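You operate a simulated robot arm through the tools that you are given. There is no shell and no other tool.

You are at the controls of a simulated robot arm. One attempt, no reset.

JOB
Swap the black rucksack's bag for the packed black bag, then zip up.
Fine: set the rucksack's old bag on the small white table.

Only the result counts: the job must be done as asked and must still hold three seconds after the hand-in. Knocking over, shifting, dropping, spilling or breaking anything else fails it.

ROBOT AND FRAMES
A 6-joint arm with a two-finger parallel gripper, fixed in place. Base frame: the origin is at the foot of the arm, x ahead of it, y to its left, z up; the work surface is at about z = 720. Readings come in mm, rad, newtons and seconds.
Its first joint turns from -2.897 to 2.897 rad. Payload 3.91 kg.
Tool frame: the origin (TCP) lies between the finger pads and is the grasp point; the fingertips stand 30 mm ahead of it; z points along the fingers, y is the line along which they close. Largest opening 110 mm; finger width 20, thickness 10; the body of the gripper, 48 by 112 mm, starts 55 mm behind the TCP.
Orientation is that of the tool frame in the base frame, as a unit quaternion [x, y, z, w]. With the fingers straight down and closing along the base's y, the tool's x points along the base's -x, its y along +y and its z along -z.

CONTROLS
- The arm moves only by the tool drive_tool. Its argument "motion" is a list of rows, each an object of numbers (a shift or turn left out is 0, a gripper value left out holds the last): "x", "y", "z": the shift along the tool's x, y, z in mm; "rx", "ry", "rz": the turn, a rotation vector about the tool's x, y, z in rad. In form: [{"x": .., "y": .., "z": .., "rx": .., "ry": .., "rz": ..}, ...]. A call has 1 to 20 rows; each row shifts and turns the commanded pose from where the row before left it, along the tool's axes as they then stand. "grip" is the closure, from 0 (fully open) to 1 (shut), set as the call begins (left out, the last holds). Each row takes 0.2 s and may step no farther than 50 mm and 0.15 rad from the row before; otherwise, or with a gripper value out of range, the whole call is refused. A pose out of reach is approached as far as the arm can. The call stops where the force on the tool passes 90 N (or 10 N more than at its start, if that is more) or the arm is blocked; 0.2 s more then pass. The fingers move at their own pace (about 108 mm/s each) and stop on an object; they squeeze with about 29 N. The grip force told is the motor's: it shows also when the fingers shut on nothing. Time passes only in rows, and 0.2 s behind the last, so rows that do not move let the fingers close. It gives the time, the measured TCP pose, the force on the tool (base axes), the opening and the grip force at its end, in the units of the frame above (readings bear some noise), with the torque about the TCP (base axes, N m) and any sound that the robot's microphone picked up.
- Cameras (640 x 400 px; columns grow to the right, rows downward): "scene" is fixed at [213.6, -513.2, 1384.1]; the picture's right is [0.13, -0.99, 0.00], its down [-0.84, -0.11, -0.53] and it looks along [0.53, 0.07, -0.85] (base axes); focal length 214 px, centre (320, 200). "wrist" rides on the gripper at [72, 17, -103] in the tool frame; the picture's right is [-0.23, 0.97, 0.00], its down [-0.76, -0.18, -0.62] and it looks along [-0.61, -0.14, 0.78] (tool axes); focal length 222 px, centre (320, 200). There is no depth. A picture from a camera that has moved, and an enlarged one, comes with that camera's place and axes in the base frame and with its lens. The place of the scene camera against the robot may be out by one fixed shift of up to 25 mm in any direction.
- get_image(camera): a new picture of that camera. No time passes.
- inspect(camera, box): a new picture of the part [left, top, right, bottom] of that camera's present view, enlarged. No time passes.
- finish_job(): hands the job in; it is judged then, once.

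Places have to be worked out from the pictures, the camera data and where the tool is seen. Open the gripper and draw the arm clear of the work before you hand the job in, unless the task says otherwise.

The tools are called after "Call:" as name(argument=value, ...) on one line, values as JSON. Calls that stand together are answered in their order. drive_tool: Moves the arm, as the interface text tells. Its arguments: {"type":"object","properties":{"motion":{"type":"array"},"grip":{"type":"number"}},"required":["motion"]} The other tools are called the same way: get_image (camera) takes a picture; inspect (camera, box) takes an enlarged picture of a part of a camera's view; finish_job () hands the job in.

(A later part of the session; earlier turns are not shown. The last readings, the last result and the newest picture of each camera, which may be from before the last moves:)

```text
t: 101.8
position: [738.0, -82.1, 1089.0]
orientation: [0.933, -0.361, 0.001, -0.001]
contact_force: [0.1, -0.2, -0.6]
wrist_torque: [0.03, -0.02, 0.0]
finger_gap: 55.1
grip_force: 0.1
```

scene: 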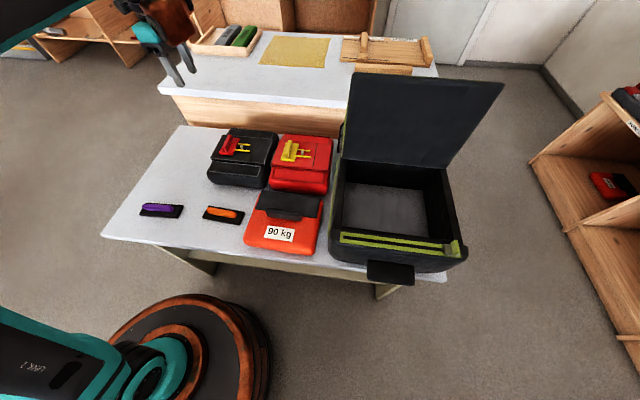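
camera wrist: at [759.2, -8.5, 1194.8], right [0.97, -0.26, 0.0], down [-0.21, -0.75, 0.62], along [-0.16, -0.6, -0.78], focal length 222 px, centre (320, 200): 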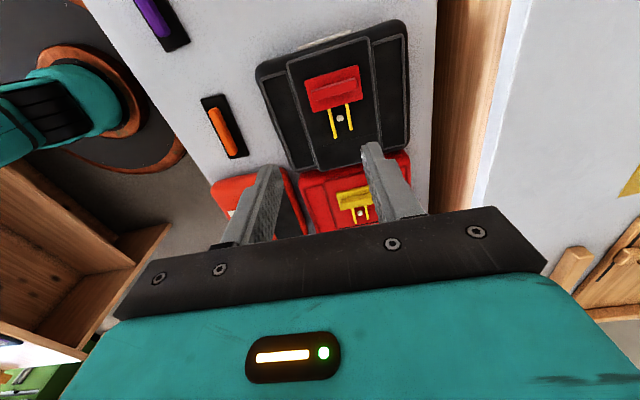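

The wrist reaches that far. I take a look from this angle, then turn back to zero yaw.

Call:
get_image(camera="wrist")

Call:
drive_tool(motion=[{"rz": 0.15}, {"rz": 0.15}, {"rz": 0.15}, {"rz": 0.15}, {"rz": 0.15}, {"rz": 0.15}, {"rz": 0.15}, {"rz": 0.15}, {"rz": 0.15}, {"rz": 0.15}, {"rz": 0.15}, {"rz": 0.15}, {"rz": 0.15}, {"rz": 0.15}, {"rz": 0.15}, {"rz": 0.15}])

Call:
drive_tool(motion=[{"x": -20, "y": -8, "z": 40}, {"z": 45}, {"z": 45}], grip=0.5)

Call:
get_image(camera="wrist")

Call:
inspect(camera="wrist", box=[240, 20, 440, 180])

```text
taken
camera wrist: at [781.3, -143.0, 1192.8], right [-0.82, -0.57, 0.0], down [-0.44, 0.65, 0.62], along [-0.35, 0.51, -0.78], focal length 222 px, centre (320, 200)
```

wrist: 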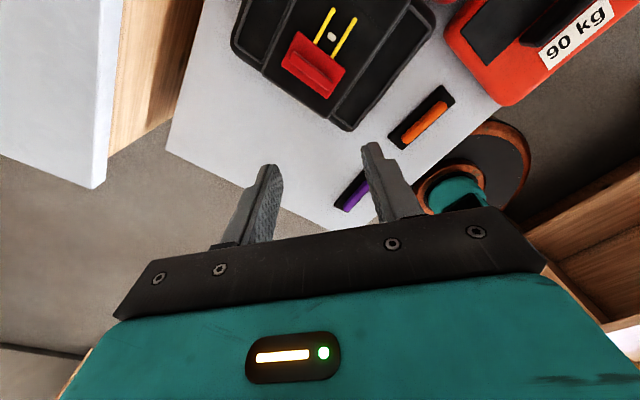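

```text
t: 105.2
position: [739.9, -81.4, 1089.7]
orientation: [0.002, 1.0, 0.0, 0.001]
contact_force: [-0.4, -0.3, 0.3]
wrist_torque: [-0.01, 0.0, 0.02]
finger_gap: 55.2
grip_force: 0.1
```

```text
t: 106.0
position: [758.3, -93.1, 957.9]
orientation: [0.0, 1.0, 0.0, 0.001]
contact_force: [-0.5, 0.4, 0.6]
wrist_torque: [-0.02, -0.06, 0.02]
finger_gap: 55.2
grip_force: 0.1
```

```text
taken
camera wrist: at [686.1, -74.8, 1061.2], right [0.23, 0.97, 0.0], down [0.76, -0.18, 0.62], along [0.61, -0.14, -0.78], focal length 222 px, centre (320, 200)
```

wrist: 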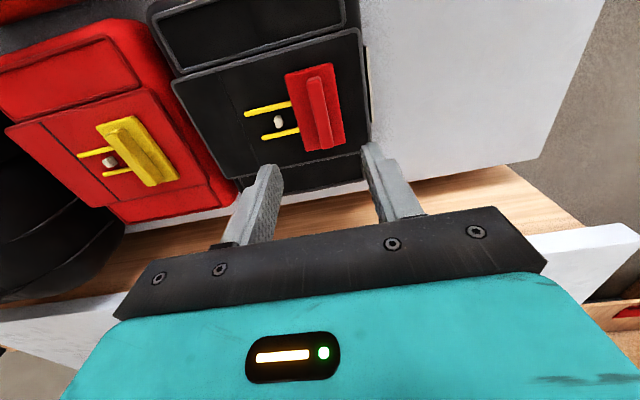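

```text
2.50 times, centred on (340, 100) of wrist
camera zoom: at [686.1, -74.8, 1061.2], right [0.23, 0.97, 0.0], down [0.76, -0.18, 0.62], along [0.61, -0.14, -0.78], focal length 555 px, centre (270, 450)
```

zoom: 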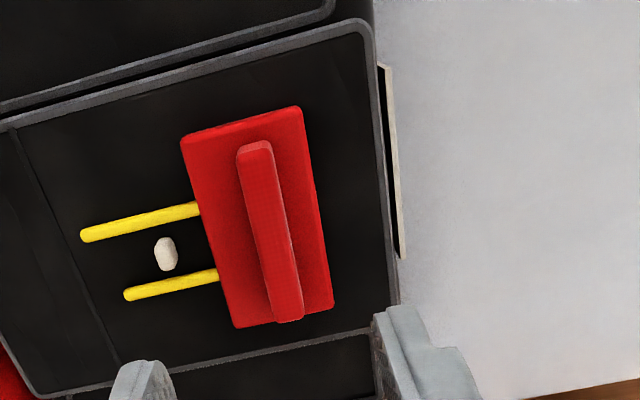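

The ridge runs x 728–797 at y≈-90, about 15 mm thick. I centre on it, match its slight turn and descend partway to look again.

Call:
drive_tool(motion=[{"x": -4, "y": 2, "rz": 0.03, "z": 20}, {"z": 40}, {"z": 35}], grip=0.5)

Call:
get_image(camera="wrist")

Call:
inspect(camera="wrist", box=[220, 60, 420, 220])

Call:
inspect(camera="scene", box=[190, 100, 290, 200])

```text
t: 106.8
position: [763.9, -88.2, 862.8]
orientation: [0.015, 1.0, 0.0, 0.001]
contact_force: [-0.8, -0.5, 0.0]
wrist_torque: [0.01, -0.04, 0.02]
finger_gap: 55.2
grip_force: 0.1
```

```text
taken
camera wrist: at [692.6, -68.6, 966.2], right [0.26, 0.97, 0.0], down [0.75, -0.2, 0.62], along [0.6, -0.16, -0.78], focal length 222 px, centre (320, 200)
```

wrist: 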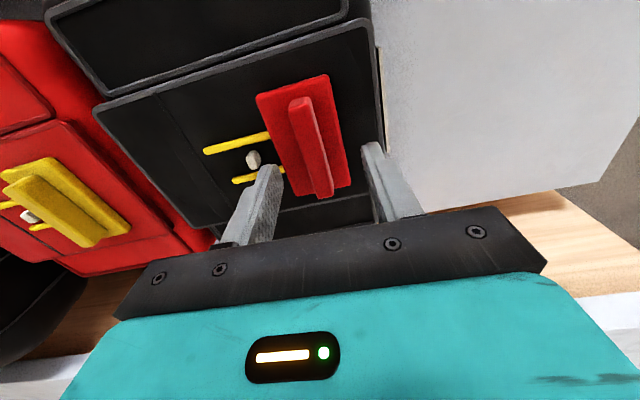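

```text
2.50 times, centred on (320, 140) of wrist
camera zoom: at [692.6, -68.6, 966.2], right [0.26, 0.97, 0.0], down [0.75, -0.2, 0.62], along [0.6, -0.16, -0.78], focal length 555 px, centre (320, 350)
```

zoom: 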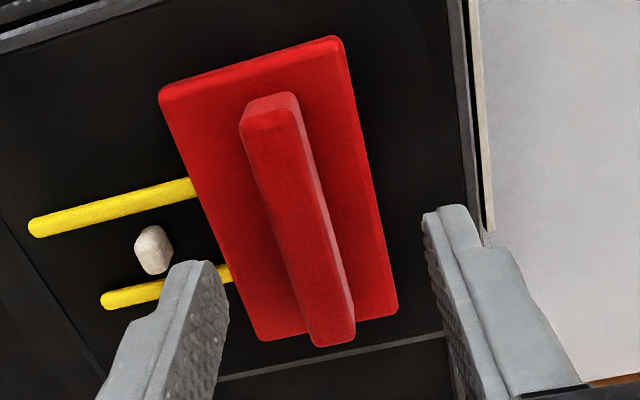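

```text
4.00 times, centred on (240, 150) of scene
camera zoom: at [213.6, -513.2, 1384.1], right [0.13, -0.99, 0.0], down [-0.84, -0.11, -0.53], along [0.53, 0.07, -0.85], focal length 858 px, centre (640, 400)
```

zoom: 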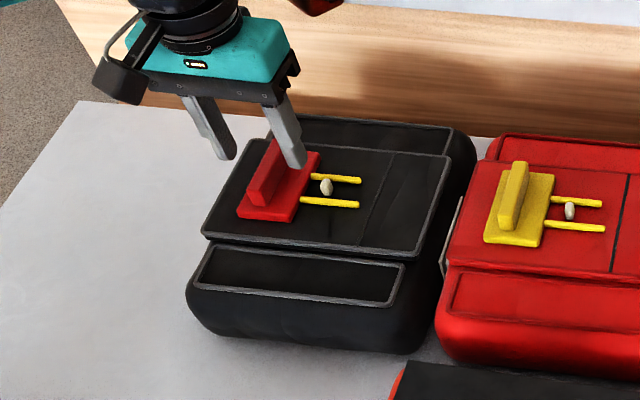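

The ridge centre is about 5 mm toward -y of the TCP. I correct that and descend further in small steps while watching the force.

Call:
drive_tool(motion=[{"y": -5, "z": 10}, {"z": 10}, {}], grip=0.5)

Call:
inspect(camera="wrist", box=[220, 60, 420, 220])

Call:
inspect(camera="scene", box=[190, 100, 290, 200])

```text
t: 107.6
position: [765.1, -92.9, 845.3]
orientation: [0.015, 1.0, 0.0, 0.001]
contact_force: [0.1, 1.0, 0.1]
wrist_torque: [-0.04, 0.0, 0.01]
finger_gap: 55.1
grip_force: 0.0
```

```text
2.50 times, centred on (320, 140) of wrist
camera zoom: at [692.7, -73.0, 948.2], right [0.26, 0.97, 0.0], down [0.75, -0.2, 0.62], along [0.6, -0.16, -0.78], focal length 555 px, centre (320, 350)
```

zoom: 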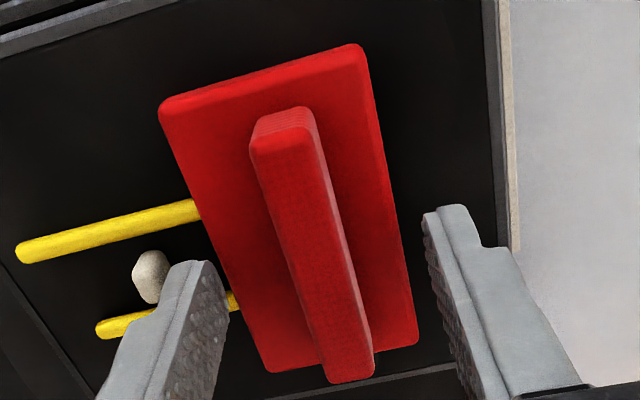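

```text
4.00 times, centred on (240, 150) of scene
camera zoom: at [213.6, -513.2, 1384.1], right [0.13, -0.99, 0.0], down [-0.84, -0.11, -0.53], along [0.53, 0.07, -0.85], focal length 858 px, centre (640, 400)
```

zoom: 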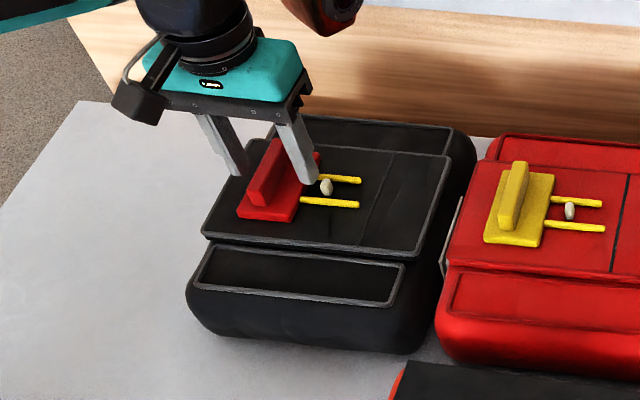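

The wide-open left finger would come down near the pins and bead. I narrow the opening to about 32 mm so both tips stay over the red plate, shift 2 mm, then descend gently.

Call:
drive_tool(motion=[{"y": -2.5}, {}, {}], grip=0.7)

Call:
inspect(camera="wrist", box=[220, 60, 420, 220])

```text
t: 108.4
position: [764.9, -95.2, 845.4]
orientation: [0.015, 1.0, -0.001, 0.001]
contact_force: [3.6, 3.4, 7.2]
wrist_torque: [0.16, -0.02, -0.02]
finger_gap: 33.8
grip_force: 0.2
```

```text
2.50 times, centred on (320, 140) of wrist
camera zoom: at [692.1, -75.6, 948.2], right [0.26, 0.97, 0.0], down [0.75, -0.2, 0.63], along [0.6, -0.16, -0.78], focal length 555 px, centre (320, 350)
```

zoom: 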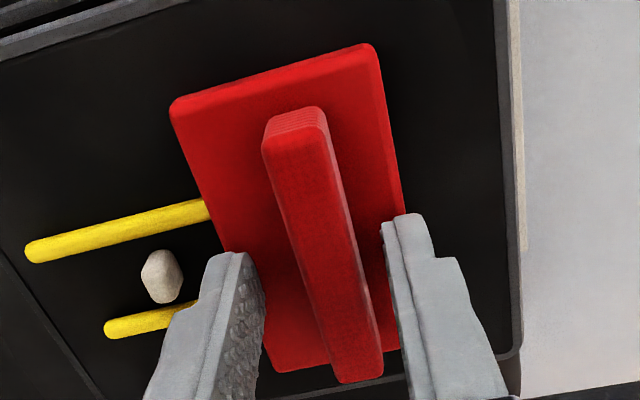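

The tips already touch the plate lightly (7 N). I raise 1.5 mm and close on the ridge.

Call:
drive_tool(motion=[{"z": -1.5}, {}])

Call:
drive_tool(motion=[{}, {}, {}], grip=1)

Call:
inspect(camera="wrist", box=[220, 60, 420, 220])

```text
t: 109.0
position: [762.9, -95.4, 845.5]
orientation: [0.015, 1.0, 0.0, 0.002]
contact_force: [-0.1, -0.8, 0.3]
wrist_torque: [-0.02, -0.01, 0.01]
finger_gap: 33.1
grip_force: 0.1
```

```text
t: 109.8
position: [763.6, -95.1, 845.8]
orientation: [0.014, 1.0, 0.0, 0.001]
contact_force: [0.5, 0.5, 0.4]
wrist_torque: [-0.02, 0.06, 0.5]
finger_gap: 14.1
grip_force: 29.4
```

```text
2.50 times, centred on (320, 140) of wrist
camera zoom: at [692.0, -75.9, 949.0], right [0.26, 0.97, 0.0], down [0.75, -0.2, 0.62], along [0.6, -0.16, -0.78], focal length 555 px, centre (320, 350)
```

zoom: 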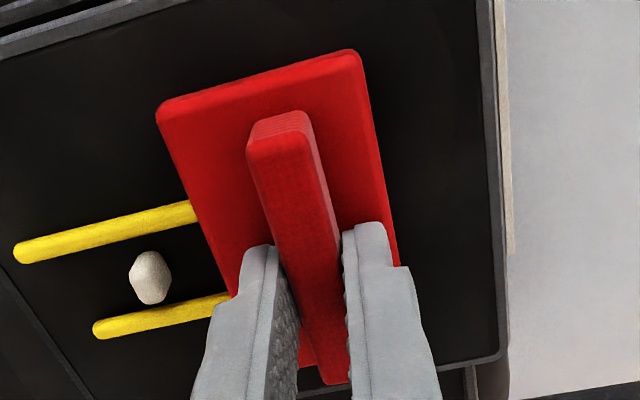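

The ridge is held at 14.1 mm. The bag seems to have shifted a few mm toward -y on closing, so I check that the red bag hasn't moved.

Call:
inspect(camera="scene", box=[200, 120, 340, 205])

Call:
inspect(camera="scene", box=[255, 130, 305, 190])

```text
4.57 times, centred on (270, 162) of scene
camera zoom: at [213.6, -513.2, 1384.1], right [0.13, -0.99, 0.0], down [-0.84, -0.11, -0.53], along [0.53, 0.07, -0.85], focal length 980 px, centre (549, 371)
```

zoom: 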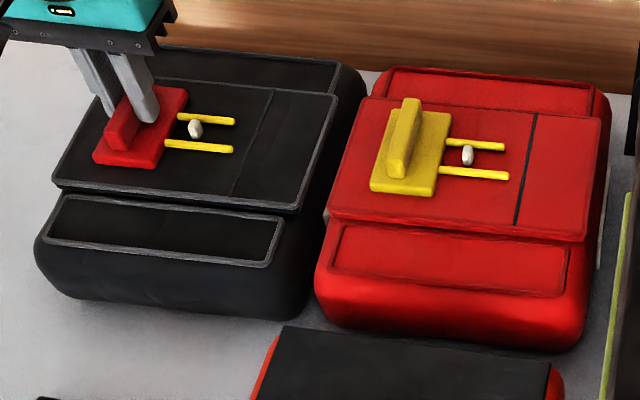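

```text
6.67 times, centred on (280, 160) of scene
camera zoom: at [213.6, -513.2, 1384.1], right [0.13, -0.99, 0.0], down [-0.84, -0.11, -0.53], along [0.53, 0.07, -0.85], focal length 1430 px, centre (587, 467)
```

zoom: 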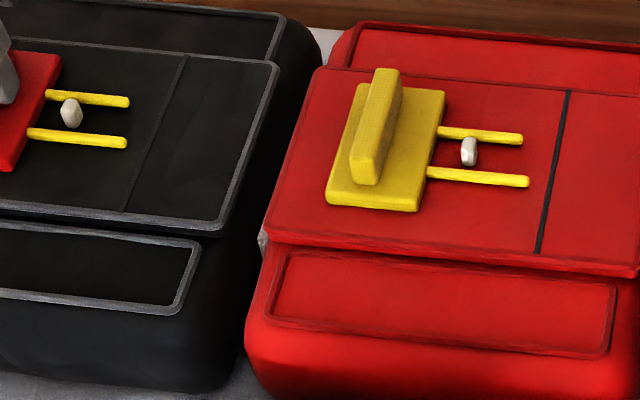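

The red bag is unmoved; the black one shifted only about 5 mm. I lift a little while easing toward +y, away from the red bag, and read the load and torque.

Call:
drive_tool(motion=[{"z": -3}, {"z": -2, "y": 2}, {"y": 3}, {}])

Call:
inspect(camera="scene", box=[200, 120, 340, 205])

Call:
inspect(camera="wrist", box=[220, 60, 420, 220])

```text
t: 110.8
position: [764.0, -90.4, 850.2]
orientation: [0.014, 1.0, 0.0, 0.0]
contact_force: [0.0, 0.2, -9.8]
wrist_torque: [0.49, -0.01, 0.05]
finger_gap: 13.9
grip_force: 28.9
```

```text
4.57 times, centred on (270, 162) of scene
camera zoom: at [213.6, -513.2, 1384.1], right [0.13, -0.99, 0.0], down [-0.84, -0.11, -0.53], along [0.53, 0.07, -0.85], focal length 980 px, centre (549, 371)
```

zoom: 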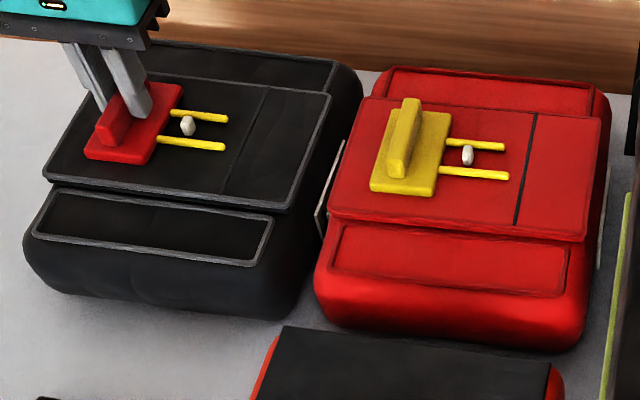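

```text
2.50 times, centred on (320, 140) of wrist
camera zoom: at [691.9, -71.7, 953.5], right [0.26, 0.97, 0.0], down [0.76, -0.2, 0.62], along [0.6, -0.16, -0.78], focal length 555 px, centre (320, 350)
```

zoom: 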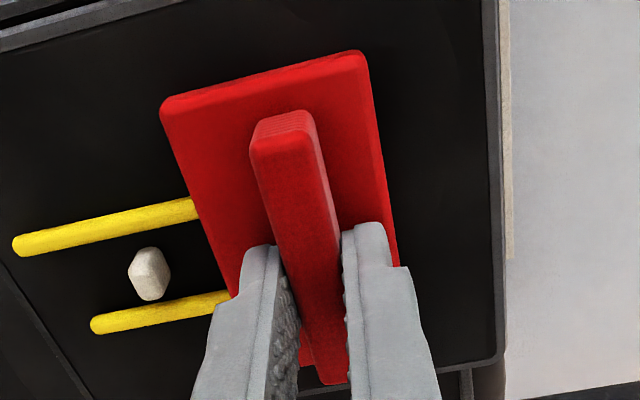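

The full weight (about 10 N, 0.49 N·m from the off-centre handle) is held without tilting. I continue lifting slowly and check for slip.

Call:
drive_tool(motion=[{"z": -6}, {"z": -10}, {"z": -12}, {"z": -12}, {}])

Call:
inspect(camera="wrist", box=[220, 60, 420, 220])

Call:
inspect(camera="scene", box=[190, 90, 340, 205])

```text
t: 112.0
position: [764.3, -91.5, 891.1]
orientation: [0.015, 1.0, 0.0, 0.001]
contact_force: [-0.5, 0.4, -10.1]
wrist_torque: [0.48, -0.06, 0.01]
finger_gap: 13.7
grip_force: 29.2
```

```text
2.50 times, centred on (320, 140) of wrist
camera zoom: at [692.4, -71.3, 994.6], right [0.26, 0.97, 0.0], down [0.76, -0.2, 0.62], along [0.6, -0.16, -0.78], focal length 555 px, centre (320, 350)
```

zoom: 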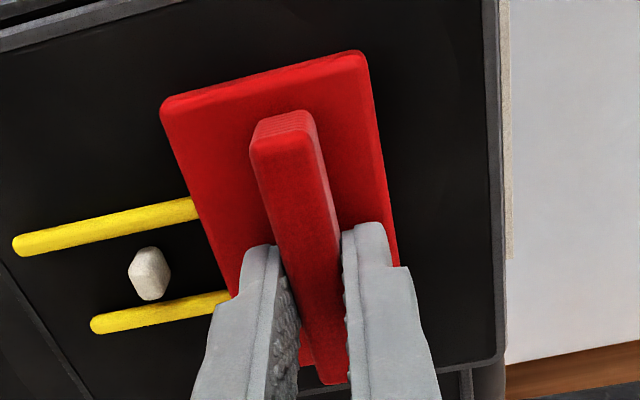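

```text
3.48 times, centred on (265, 148) of scene
camera zoom: at [213.6, -513.2, 1384.1], right [0.13, -0.99, 0.0], down [-0.84, -0.11, -0.53], along [0.53, 0.07, -0.85], focal length 746 px, centre (511, 383)
```

zoom: 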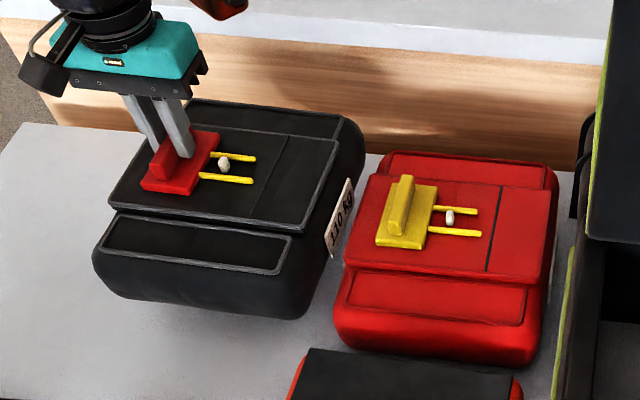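

The bag is level and shows a "110 kg" side label. I lift it higher and bring it toward an open space, where I'll turn it.

Call:
drive_tool(motion=[{"z": -20}, {"z": -30}, {"z": -35}, {"z": -35}, {"z": -35}, {"z": -30}, {"z": -15}, {"x": 15, "y": -12}, {"x": 25, "y": -22}, {"x": 28, "y": -25}, {"x": 28, "y": -25}, {"x": 28, "y": -25}, {"x": 20, "y": -18}, {"x": 10, "y": -8}, {}])

Call:
get_image(camera="scene")

Call:
get_image(camera="wrist")

```text
t: 115.2
position: [605.6, -222.8, 1090.4]
orientation: [0.014, 1.0, -0.001, 0.001]
contact_force: [0.5, -0.1, -9.2]
wrist_torque: [0.49, -0.1, 0.0]
finger_gap: 13.6
grip_force: 29.5
```

```text
taken
```

scene: 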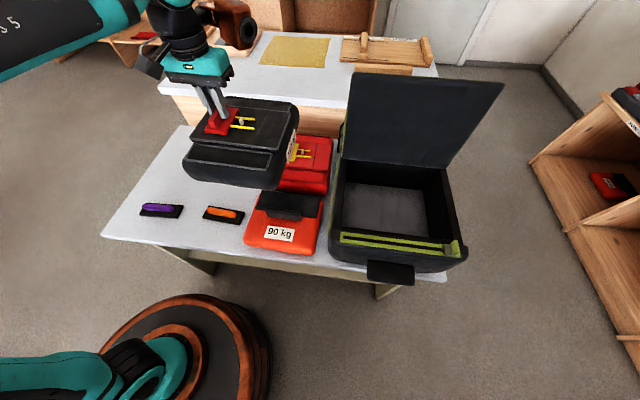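

```text
taken
camera wrist: at [533.3, -203.1, 1194.0], right [0.26, 0.97, 0.0], down [0.75, -0.2, 0.62], along [0.6, -0.16, -0.78], focal length 222 px, centre (320, 200)
```

wrist: 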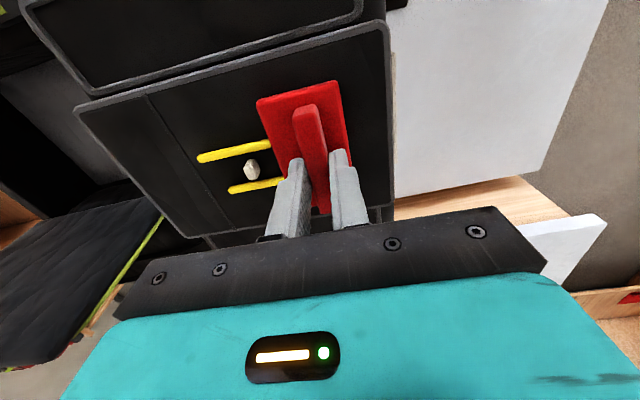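

It is holding steady. I turn it slowly CCW by 1.60 rad here, in clear space.

Call:
drive_tool(motion=[{"rz": -0.06}, {"rz": -0.09}, {"rz": -0.1}, {"rz": -0.1}, {"rz": -0.1}, {"rz": -0.1}, {"rz": -0.1}, {"rz": -0.1}, {"rz": -0.1}, {"rz": -0.1}, {"rz": -0.1}, {"rz": -0.1}, {"rz": -0.1}, {"rz": -0.1}, {"rz": -0.1}, {"rz": -0.09}, {"rz": -0.06}, {}])

Call:
get_image(camera="scene")

Call:
get_image(camera="wrist")

```text
t: 119.0
position: [606.2, -221.0, 1090.7]
orientation: [-0.707, 0.707, 0.0, 0.0]
contact_force: [-0.1, -1.0, -9.6]
wrist_torque: [0.0, 0.5, 0.0]
finger_gap: 13.6
grip_force: 29.0
```

```text
taken
```

scene: 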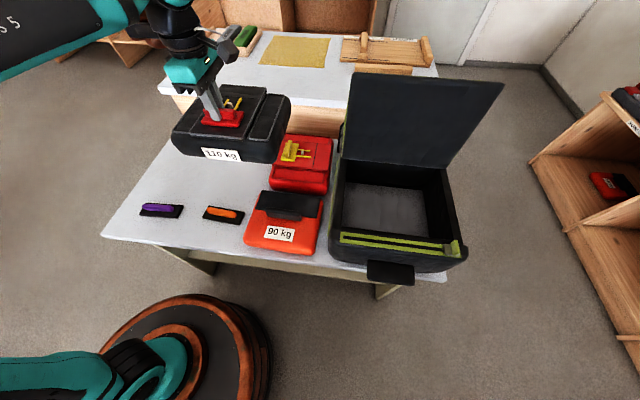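

```text
taken
camera wrist: at [589.1, -292.9, 1194.0], right [-0.97, 0.23, 0.0], down [0.18, 0.76, 0.62], along [0.14, 0.61, -0.78], focal length 222 px, centre (320, 200)
```

wrist: 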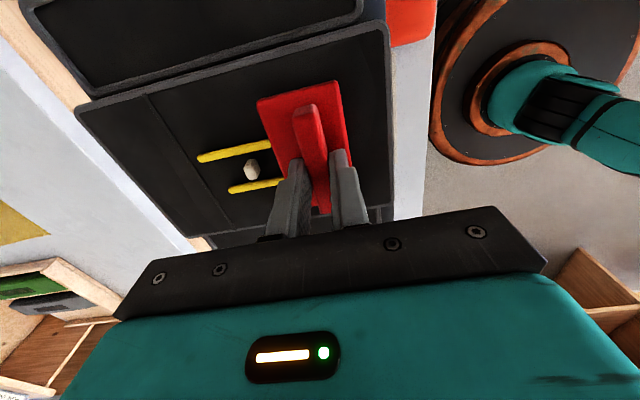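

The label now faces the front. I zoom in to measure the bag's extents relative to the tool for the tight insertion.

Call:
inspect(camera="scene", box=[160, 60, 300, 175])

Call:
inspect(camera="wrist", box=[0, 0, 440, 250])

```text
3.48 times, centred on (230, 118) of scene
camera zoom: at [213.6, -513.2, 1384.1], right [0.13, -0.99, 0.0], down [-0.84, -0.11, -0.53], along [0.53, 0.07, -0.85], focal length 746 px, centre (633, 487)
```

zoom: 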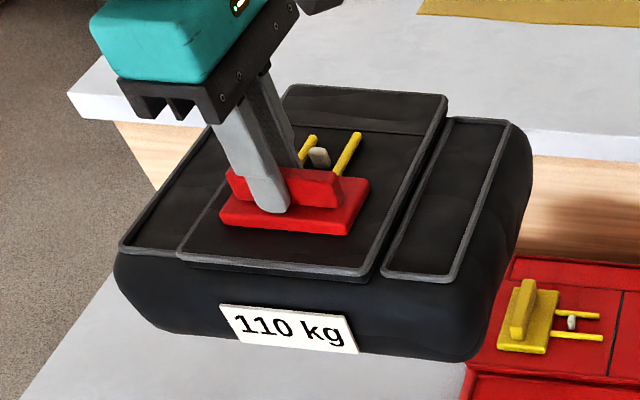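

```text
1.45 times, centred on (220, 125) of wrist
camera zoom: at [589.1, -292.9, 1194.0], right [-0.97, 0.23, 0.0], down [0.18, 0.76, 0.62], along [0.14, 0.61, -0.78], focal length 323 px, centre (466, 309)
```

zoom: 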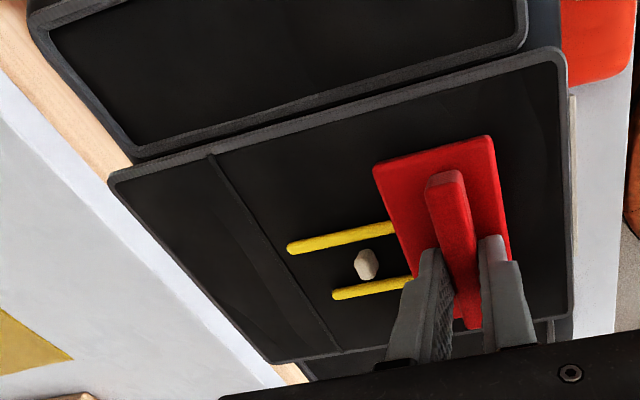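

The bag extends about -58…+148 mm in x from the tool and ±126 mm in y. With the opening at x≈450–684 and y≈-527…-803, the tool must be at about (522,-665). I carry it there at safe height, moving toward -x first so the bag's rear stays clear of the flap.

Call:
drive_tool(motion=[{"x": 15, "y": 12}, {"x": 28, "y": 20}, {"x": 30, "y": 22}, {"x": 30, "y": 20}, {"x": 30, "y": 10}, {"x": 30}, {"x": 30}, {"x": 30}, {"x": 30}, {"x": 30}, {"x": 30}, {"x": 30}, {"x": 30}, {"x": 30}, {"x": 25}, {"x": 16}, {}])

Call:
get_image(camera="scene")

Call:
inspect(camera="scene", box=[320, 60, 500, 290])

Call:
get_image(camera="wrist")

```text
t: 122.6
position: [520.4, -664.1, 1090.5]
orientation: [0.707, -0.707, 0.001, -0.001]
contact_force: [0.3, 0.2, -10.4]
wrist_torque: [0.05, 0.44, 0.01]
finger_gap: 13.8
grip_force: 28.9
```

```text
taken
```

scene: 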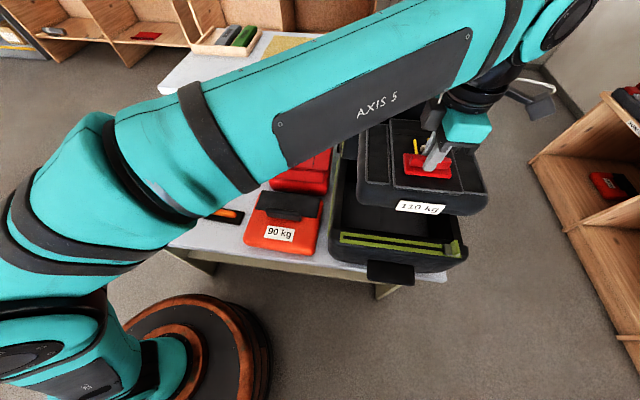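

```text
1.74 times, centred on (410, 175) of scene
camera zoom: at [213.6, -513.2, 1384.1], right [0.13, -0.99, 0.0], down [-0.84, -0.11, -0.53], along [0.53, 0.07, -0.85], focal length 373 px, centre (164, 244)
```

zoom: 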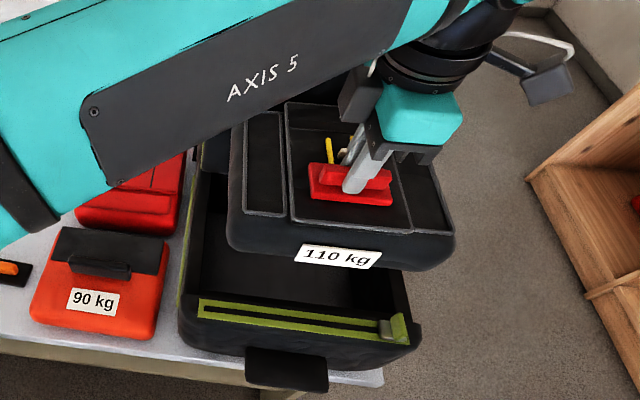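

```text
taken
camera wrist: at [503.5, -737.0, 1192.9], right [-0.97, 0.23, 0.0], down [0.18, 0.76, 0.62], along [0.14, 0.61, -0.78], focal length 222 px, centre (320, 200)
```

wrist: 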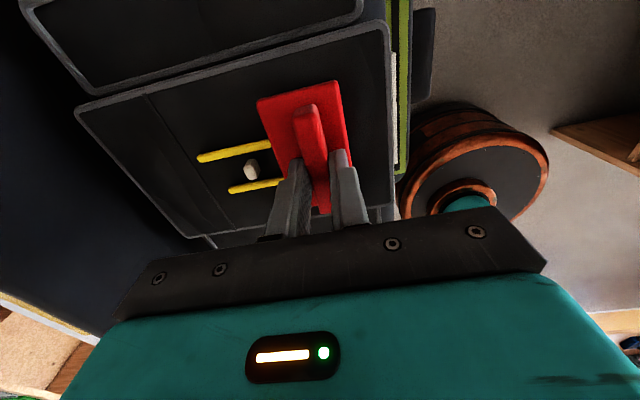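

Alignment looks right, with the bag's centre over the cavity. I descend until the bag's bottom is just above the rim and check again.

Call:
drive_tool(motion=[{"z": 15}, {"z": 25}, {"z": 20}, {}])

Call:
inspect(camera="scene", box=[320, 100, 480, 290])

Call:
get_image(camera="wrist")

```text
t: 123.6
position: [519.7, -665.4, 1030.8]
orientation: [-0.707, 0.707, 0.0, 0.0]
contact_force: [0.3, 0.0, -9.9]
wrist_torque: [0.05, 0.48, 0.0]
finger_gap: 13.7
grip_force: 28.8
```

```text
2.11 times, centred on (400, 195) of scene
camera zoom: at [213.6, -513.2, 1384.1], right [0.13, -0.99, 0.0], down [-0.84, -0.11, -0.53], along [0.53, 0.07, -0.85], focal length 452 px, centre (152, 210)
```

zoom: 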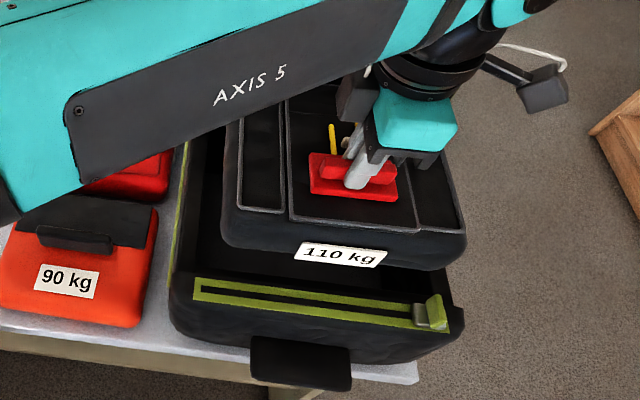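

```text
taken
camera wrist: at [503.6, -737.3, 1133.0], right [-0.97, 0.23, 0.0], down [0.18, 0.76, 0.62], along [0.14, 0.61, -0.78], focal length 222 px, centre (320, 200)
```

wrist: 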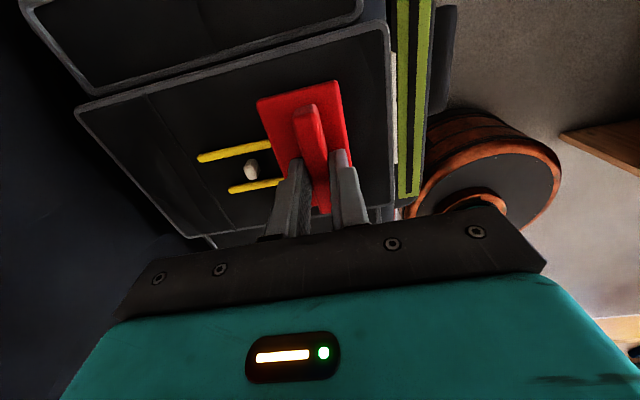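

The bag's sides work out at about y -549…-789, centred on the cavity. I lower it in small steps, watching for contact with the rim.

Call:
drive_tool(motion=[{"z": 10}, {"z": 10}, {"z": 8}, {}])

Call:
inspect(camera="scene", box=[320, 100, 480, 290])

Call:
drive_tool(motion=[{"z": 8}, {"z": 8}, {}])

```text
t: 124.6
position: [520.9, -664.4, 1003.1]
orientation: [-0.707, 0.707, 0.0, 0.001]
contact_force: [0.2, 0.8, -8.7]
wrist_torque: [0.06, 0.49, 0.05]
finger_gap: 13.7
grip_force: 29.0
```

```text
2.11 times, centred on (400, 195) of scene
camera zoom: at [213.6, -513.2, 1384.1], right [0.13, -0.99, 0.0], down [-0.84, -0.11, -0.53], along [0.53, 0.07, -0.85], focal length 452 px, centre (152, 210)
```

zoom: 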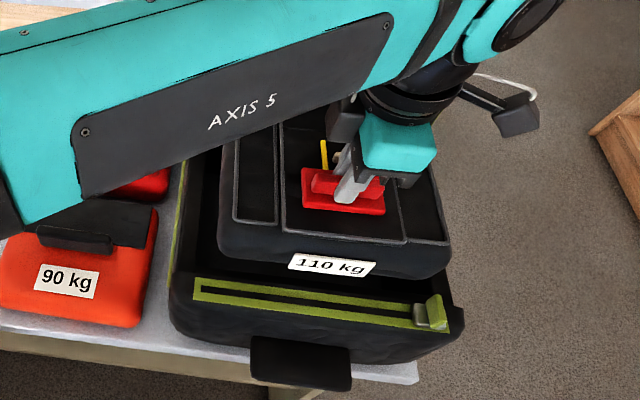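

```text
t: 125.4
position: [521.4, -664.0, 986.4]
orientation: [0.707, -0.707, 0.0, 0.0]
contact_force: [0.4, -0.5, -9.9]
wrist_torque: [0.01, 0.49, 0.02]
finger_gap: 13.6
grip_force: 29.0
```

The bag's bottom is now about 28 mm below the rim with no contact. I continue down.

Call:
drive_tool(motion=[{"z": 10}, {"z": 10}, {"z": 10}, {}])

Call:
inspect(camera="scene", box=[320, 100, 480, 290])

Call:
get_image(camera="wrist")

```text
t: 126.4
position: [521.2, -665.4, 956.4]
orientation: [0.707, -0.707, 0.001, 0.0]
contact_force: [0.1, -0.1, -10.9]
wrist_torque: [0.02, 0.48, 0.0]
finger_gap: 13.7
grip_force: 29.2
```

```text
2.11 times, centred on (400, 195) of scene
camera zoom: at [213.6, -513.2, 1384.1], right [0.13, -0.99, 0.0], down [-0.84, -0.11, -0.53], along [0.53, 0.07, -0.85], focal length 452 px, centre (152, 210)
```

zoom: 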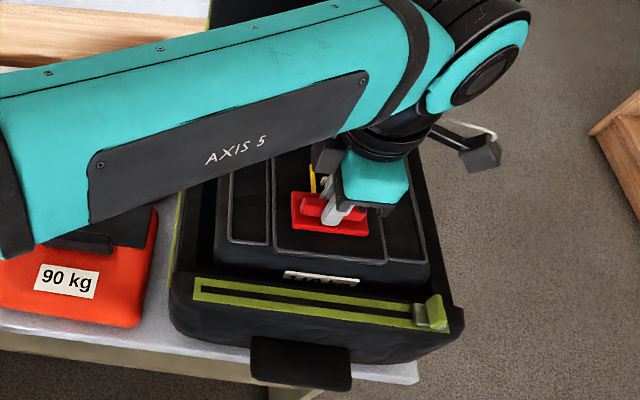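

```text
taken
camera wrist: at [504.4, -737.6, 1060.3], right [-0.97, 0.23, 0.0], down [0.18, 0.76, 0.62], along [0.14, 0.61, -0.78], focal length 222 px, centre (320, 200)
```

wrist: 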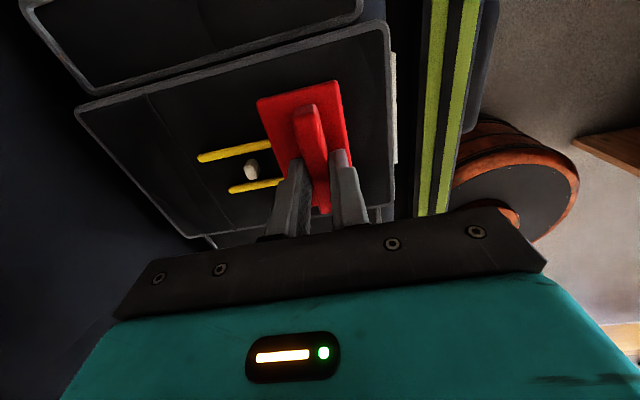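

It slides in cleanly, with visible gaps at the front and sides. I keep lowering toward the floor.

Call:
drive_tool(motion=[{"z": 12}, {"z": 12}, {"z": 12}, {"z": 12}, {"z": 8}, {}])

Call:
drive_tool(motion=[{"z": 4}, {"z": 4}, {}])

Call:
inspect(camera="scene", box=[320, 100, 480, 290])

```text
t: 127.8
position: [521.8, -664.8, 900.4]
orientation: [0.707, -0.707, 0.0, -0.001]
contact_force: [0.5, 0.2, -10.2]
wrist_torque: [0.02, 0.45, 0.0]
finger_gap: 13.8
grip_force: 28.9
```

```text
t: 128.6
position: [521.5, -665.0, 893.4]
orientation: [-0.707, 0.707, 0.0, 0.0]
contact_force: [0.6, -0.2, -9.7]
wrist_torque: [0.05, 0.45, 0.02]
finger_gap: 13.9
grip_force: 29.3
```

```text
2.11 times, centred on (400, 195) of scene
camera zoom: at [213.6, -513.2, 1384.1], right [0.13, -0.99, 0.0], down [-0.84, -0.11, -0.53], along [0.53, 0.07, -0.85], focal length 452 px, centre (152, 210)
```

zoom: 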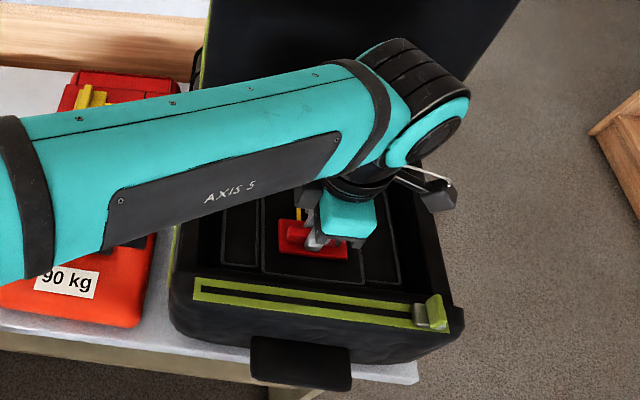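

Call:
drive_tool(motion=[{"z": 4}, {"z": 4}, {}])

Call:
drive_tool(motion=[{"z": 3}, {"z": 3}, {}])

Call:
drive_tool(motion=[{"z": 2}, {"z": 2}, {}])

```text
t: 129.4
position: [521.4, -666.2, 884.3]
orientation: [0.707, -0.707, 0.001, 0.0]
contact_force: [-0.8, -0.8, -9.3]
wrist_torque: [0.04, 0.47, 0.02]
finger_gap: 13.6
grip_force: 29.1
```

```text
t: 130.2
position: [520.7, -664.9, 878.8]
orientation: [-0.707, 0.707, 0.0, 0.001]
contact_force: [0.0, -0.7, -9.6]
wrist_torque: [0.0, 0.47, 0.04]
finger_gap: 13.7
grip_force: 28.9
```

```text
t: 131.0
position: [519.9, -665.4, 876.0]
orientation: [-0.706, 0.708, -0.002, 0.0]
contact_force: [-0.7, -4.5, 5.8]
wrist_torque: [0.49, 0.13, -0.01]
finger_gap: 13.8
grip_force: 29.0
```

The bag is seated on the cavity floor, with contact at TCP z≈876 as predicted. I release it and rise straight up.

Call:
drive_tool(motion=[{}, {}, {}], grip=0.7)

Call:
drive_tool(motion=[{"z": -10}, {"z": -30}, {"z": -40}, {"z": -45}, {"z": -45}])

Call:
get_image(camera="wrist")

Call:
inspect(camera="scene", box=[320, 80, 480, 290])

```text
t: 131.8
position: [520.2, -663.7, 875.2]
orientation: [-0.707, 0.707, 0.0, 0.0]
contact_force: [0.4, -1.0, 0.1]
wrist_torque: [0.01, 0.0, -0.02]
finger_gap: 33.0
grip_force: 0.0
```

```text
t: 133.0
position: [520.5, -665.7, 1047.1]
orientation: [0.707, -0.707, 0.0, -0.001]
contact_force: [-0.1, 0.3, -0.4]
wrist_torque: [0.03, 0.02, 0.01]
finger_gap: 32.9
grip_force: 0.1
```

```text
taken
camera wrist: at [504.3, -738.7, 1149.2], right [-0.97, 0.23, 0.0], down [0.18, 0.76, 0.62], along [0.14, 0.61, -0.78], focal length 222 px, centre (320, 200)
```

wrist: 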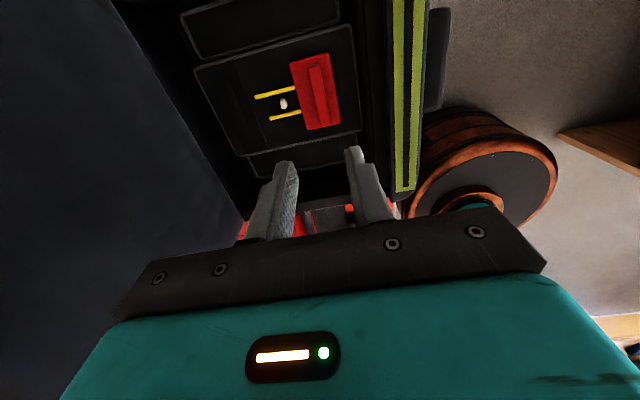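

```text
1.90 times, centred on (400, 185) of scene
camera zoom: at [213.6, -513.2, 1384.1], right [0.13, -0.99, 0.0], down [-0.84, -0.11, -0.53], along [0.53, 0.07, -0.85], focal length 408 px, centre (168, 229)
```

zoom: 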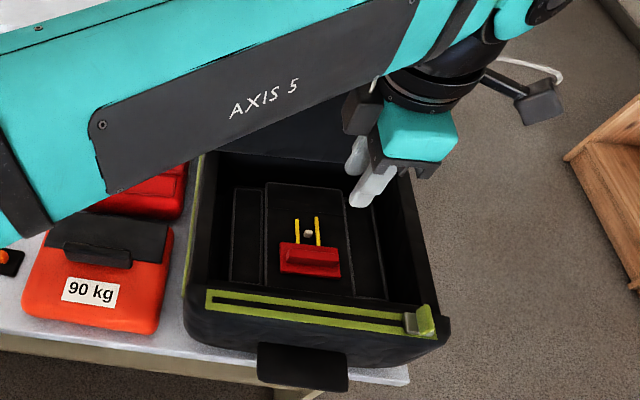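

The new bag sits inside with the handle and "110 kg" label toward the front. Now I need to close the flap. I move out to the left and turn the tool so I can straddle the flap's left edge between the fingers and swing it shut under control.

Call:
drive_tool(motion=[{"z": -43}, {"x": -44}, {"x": -44}, {"x": -44}, {"x": -44}, {"x": -44}, {"x": -44}], grip=0.45)

Call:
drive_tool(motion=[{"rz": 0.15}, {"rz": 0.15}, {"rz": 0.15}, {"rz": 0.15}, {"rz": 0.15}, {"rz": 0.15}, {"rz": 0.15}, {"rz": 0.15}, {"rz": 0.15}, {"rz": 0.15}, {"rz": 0.15}, {"rz": 0.15}, {"rz": 0.15}, {"rz": 0.15}, {"rz": 0.15}, {"rz": 0.15}, {"rz": 0.15}, {"rz": 0.15}, {"rz": 0.15}, {"rz": 0.15}])

Call:
drive_tool(motion=[{"rz": 0.1416}, {"y": 40}, {"y": 40}, {"y": 40}, {"y": 40}])

Call:
get_image(camera="wrist")

Call:
get_image(camera="scene")

```text
t: 134.6
position: [520.8, -400.3, 1089.0]
orientation: [-0.707, 0.708, 0.0, 0.0]
contact_force: [0.6, -0.5, -1.1]
wrist_torque: [0.01, 0.01, 0.0]
finger_gap: 60.3
grip_force: 0.0
```

```text
t: 138.8
position: [521.6, -401.0, 1088.0]
orientation: [0.656, 0.754, 0.001, 0.0]
contact_force: [-0.5, -0.5, -0.4]
wrist_torque: [-0.01, 0.01, 0.02]
finger_gap: 60.5
grip_force: 0.0
```

```text
t: 140.0
position: [681.3, -401.4, 1090.4]
orientation: [0.706, 0.708, 0.001, 0.002]
contact_force: [0.0, 0.7, 0.9]
wrist_torque: [-0.04, -0.07, 0.0]
finger_gap: 60.7
grip_force: 0.1
```

```text
taken
camera wrist: at [698.4, -328.7, 1192.7], right [0.97, -0.23, 0.0], down [-0.18, -0.76, 0.62], along [-0.14, -0.61, -0.78], focal length 222 px, centre (320, 200)
```

wrist: 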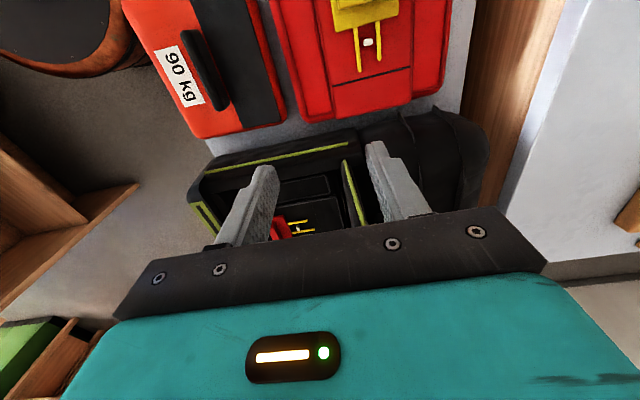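

```text
taken
```

scene: 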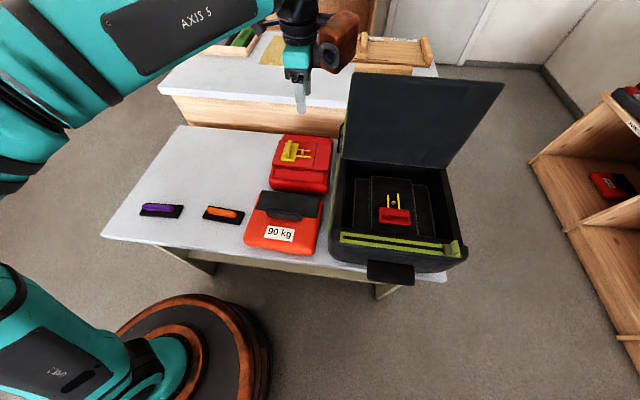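

The flap's left edge reads x≈697 at the hinge rising to about 714 at the top, so it leans back about 4–5°. I centre the open fingers on it at x≈703 and slide in along -y to straddle the edge.

Call:
drive_tool(motion=[{"y": 22}, {"x": -30}, {"x": -30}], grip=0.45)

Call:
get_image(camera="wrist")

Call:
inspect(camera="scene", box=[290, 20, 430, 180])

```text
t: 140.8
position: [704.1, -460.0, 1090.3]
orientation: [0.706, 0.708, 0.001, 0.001]
contact_force: [-0.6, -0.8, 0.7]
wrist_torque: [-0.05, -0.01, 0.03]
finger_gap: 60.5
grip_force: 0.1
```

```text
taken
camera wrist: at [720.7, -387.7, 1192.1], right [0.97, -0.23, 0.0], down [-0.18, -0.76, 0.62], along [-0.14, -0.61, -0.78], focal length 222 px, centre (320, 200)
```

wrist: 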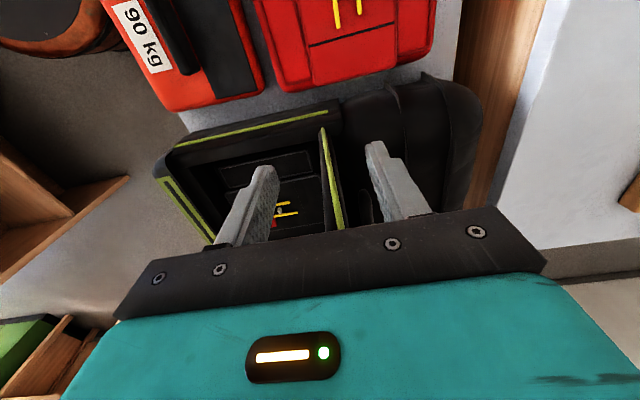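

```text
2.50 times, centred on (360, 100) of scene
camera zoom: at [213.6, -513.2, 1384.1], right [0.13, -0.99, 0.0], down [-0.84, -0.11, -0.53], along [0.53, 0.07, -0.85], focal length 536 px, centre (220, 450)
```

zoom: 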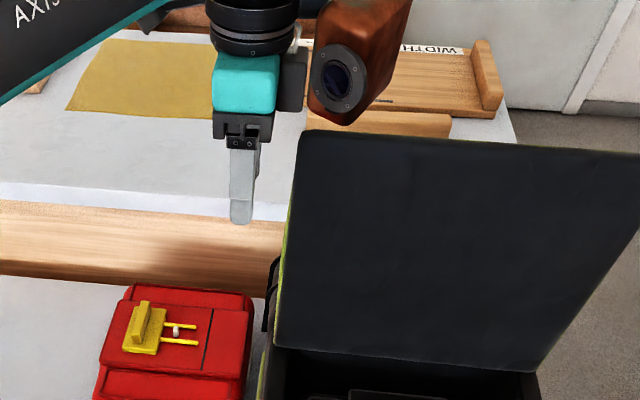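

The flap edge (x≈708 at finger height) lies between the fingers, and the device on the wrist is well above the flap's top. I slide in another 65 mm.

Call:
drive_tool(motion=[{"x": -25}, {"x": -25}, {"x": -18}, {}])

Call:
get_image(camera="wrist")

Call:
inspect(camera="scene", box=[300, 10, 440, 190])

```text
t: 141.8
position: [704.0, -529.1, 1089.1]
orientation: [0.707, 0.707, 0.0, 0.001]
contact_force: [0.4, -0.4, -0.2]
wrist_torque: [0.0, 0.03, -0.04]
finger_gap: 60.3
grip_force: 0.1
```

```text
taken
camera wrist: at [721.4, -457.0, 1190.8], right [0.97, -0.23, 0.0], down [-0.18, -0.76, 0.62], along [-0.14, -0.61, -0.78], focal length 222 px, centre (320, 200)
```

wrist: 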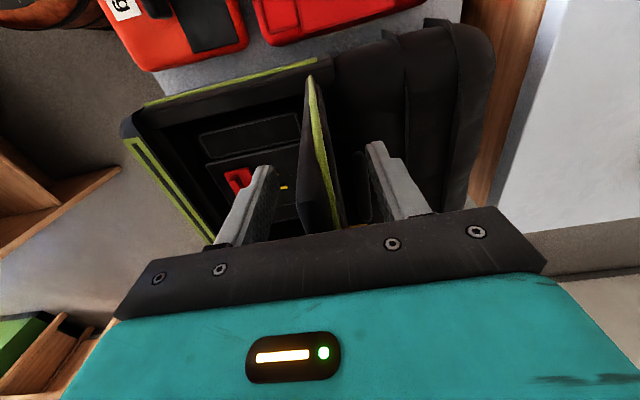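

```text
2.22 times, centred on (370, 100) of scene
camera zoom: at [213.6, -513.2, 1384.1], right [0.13, -0.99, 0.0], down [-0.84, -0.11, -0.53], along [0.53, 0.07, -0.85], focal length 477 px, centre (209, 422)
```

zoom: 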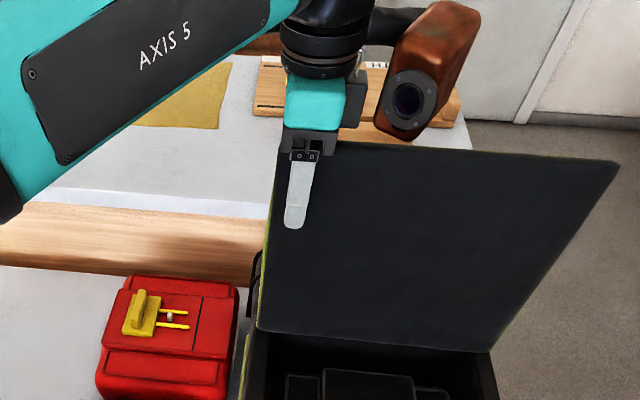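

The flap is straddled. I move toward -x so the rear finger pushes the flap past vertical while the front finger is there to catch it.

Call:
drive_tool(motion=[{"y": -10}, {"y": -10}, {"y": -10}, {}])

Call:
drive_tool(motion=[{"y": -10}, {"y": -10}, {"y": -10}, {}])

Call:
inspect(camera="scene", box=[300, 10, 460, 210])

Call:
get_image(camera="wrist")

```text
t: 142.8
position: [674.3, -527.7, 1088.7]
orientation: [0.707, 0.707, 0.001, 0.0]
contact_force: [0.4, 0.1, -0.6]
wrist_torque: [-0.03, 0.01, 0.02]
finger_gap: 60.6
grip_force: 0.2
```

```text
t: 143.8
position: [643.2, -527.5, 1088.2]
orientation: [0.707, 0.707, 0.0, 0.0]
contact_force: [1.5, 0.9, 0.5]
wrist_torque: [0.02, -0.09, 0.0]
finger_gap: 61.1
grip_force: 0.4
```

```text
2.00 times, centred on (380, 110) of scene
camera zoom: at [213.6, -513.2, 1384.1], right [0.13, -0.99, 0.0], down [-0.84, -0.11, -0.53], along [0.53, 0.07, -0.85], focal length 429 px, centre (200, 380)
```

zoom: 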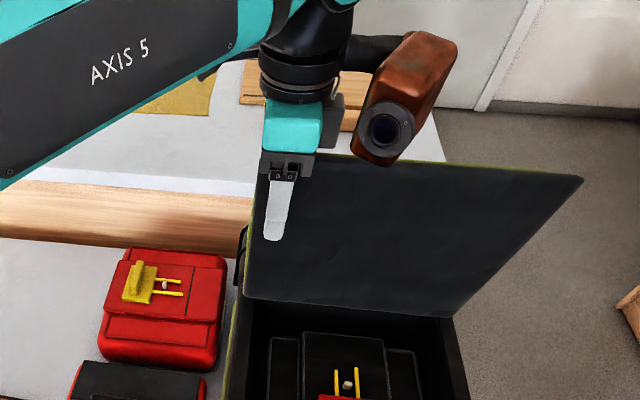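

```text
taken
camera wrist: at [660.5, -455.5, 1190.9], right [0.97, -0.23, 0.0], down [-0.18, -0.76, 0.62], along [-0.14, -0.61, -0.78], focal length 222 px, centre (320, 200)
```

wrist: 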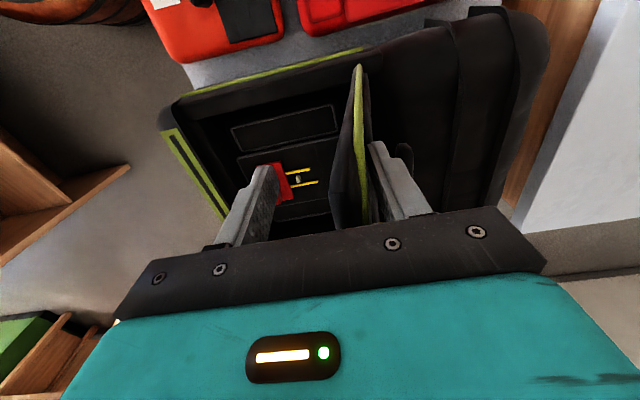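

The flap follows the rear finger with about 1 N and doesn't fall ahead. I continue forward and start descending with it.

Call:
drive_tool(motion=[{"y": -12, "z": 2}, {"y": -12, "z": 3}, {"y": -12, "z": 4}, {}])

Call:
inspect(camera="scene", box=[300, 10, 460, 210])

Call:
get_image(camera="wrist")

```text
t: 144.8
position: [607.2, -529.7, 1079.6]
orientation: [0.706, 0.708, 0.0, 0.001]
contact_force: [1.3, 0.6, 0.4]
wrist_torque: [0.04, -0.03, 0.0]
finger_gap: 60.7
grip_force: 0.4
```

```text
2.00 times, centred on (380, 110) of scene
camera zoom: at [213.6, -513.2, 1384.1], right [0.13, -0.99, 0.0], down [-0.84, -0.11, -0.53], along [0.53, 0.07, -0.85], focal length 429 px, centre (200, 380)
```

zoom: 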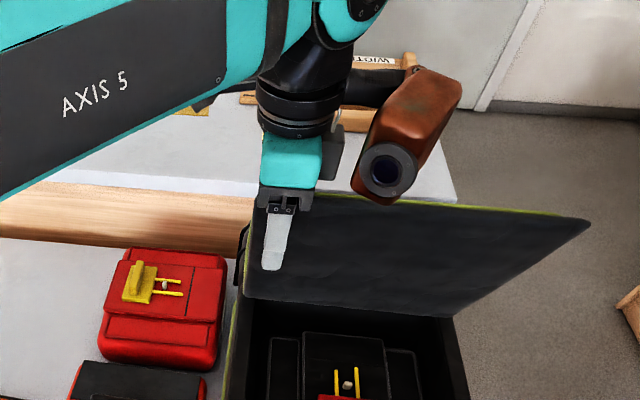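

```text
taken
camera wrist: at [624.5, -456.5, 1181.8], right [0.97, -0.23, 0.0], down [-0.18, -0.76, 0.62], along [-0.14, -0.61, -0.78], focal length 222 px, centre (320, 200)
```

wrist: 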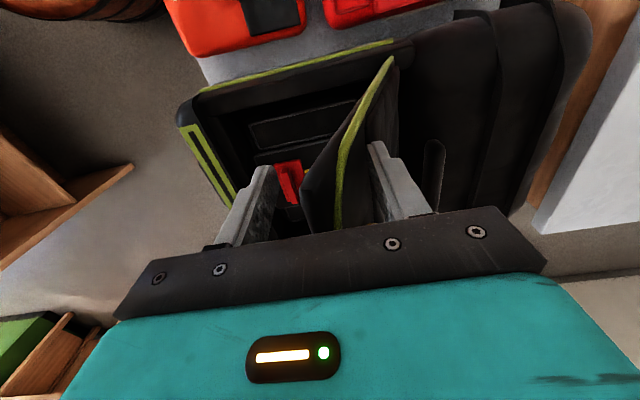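

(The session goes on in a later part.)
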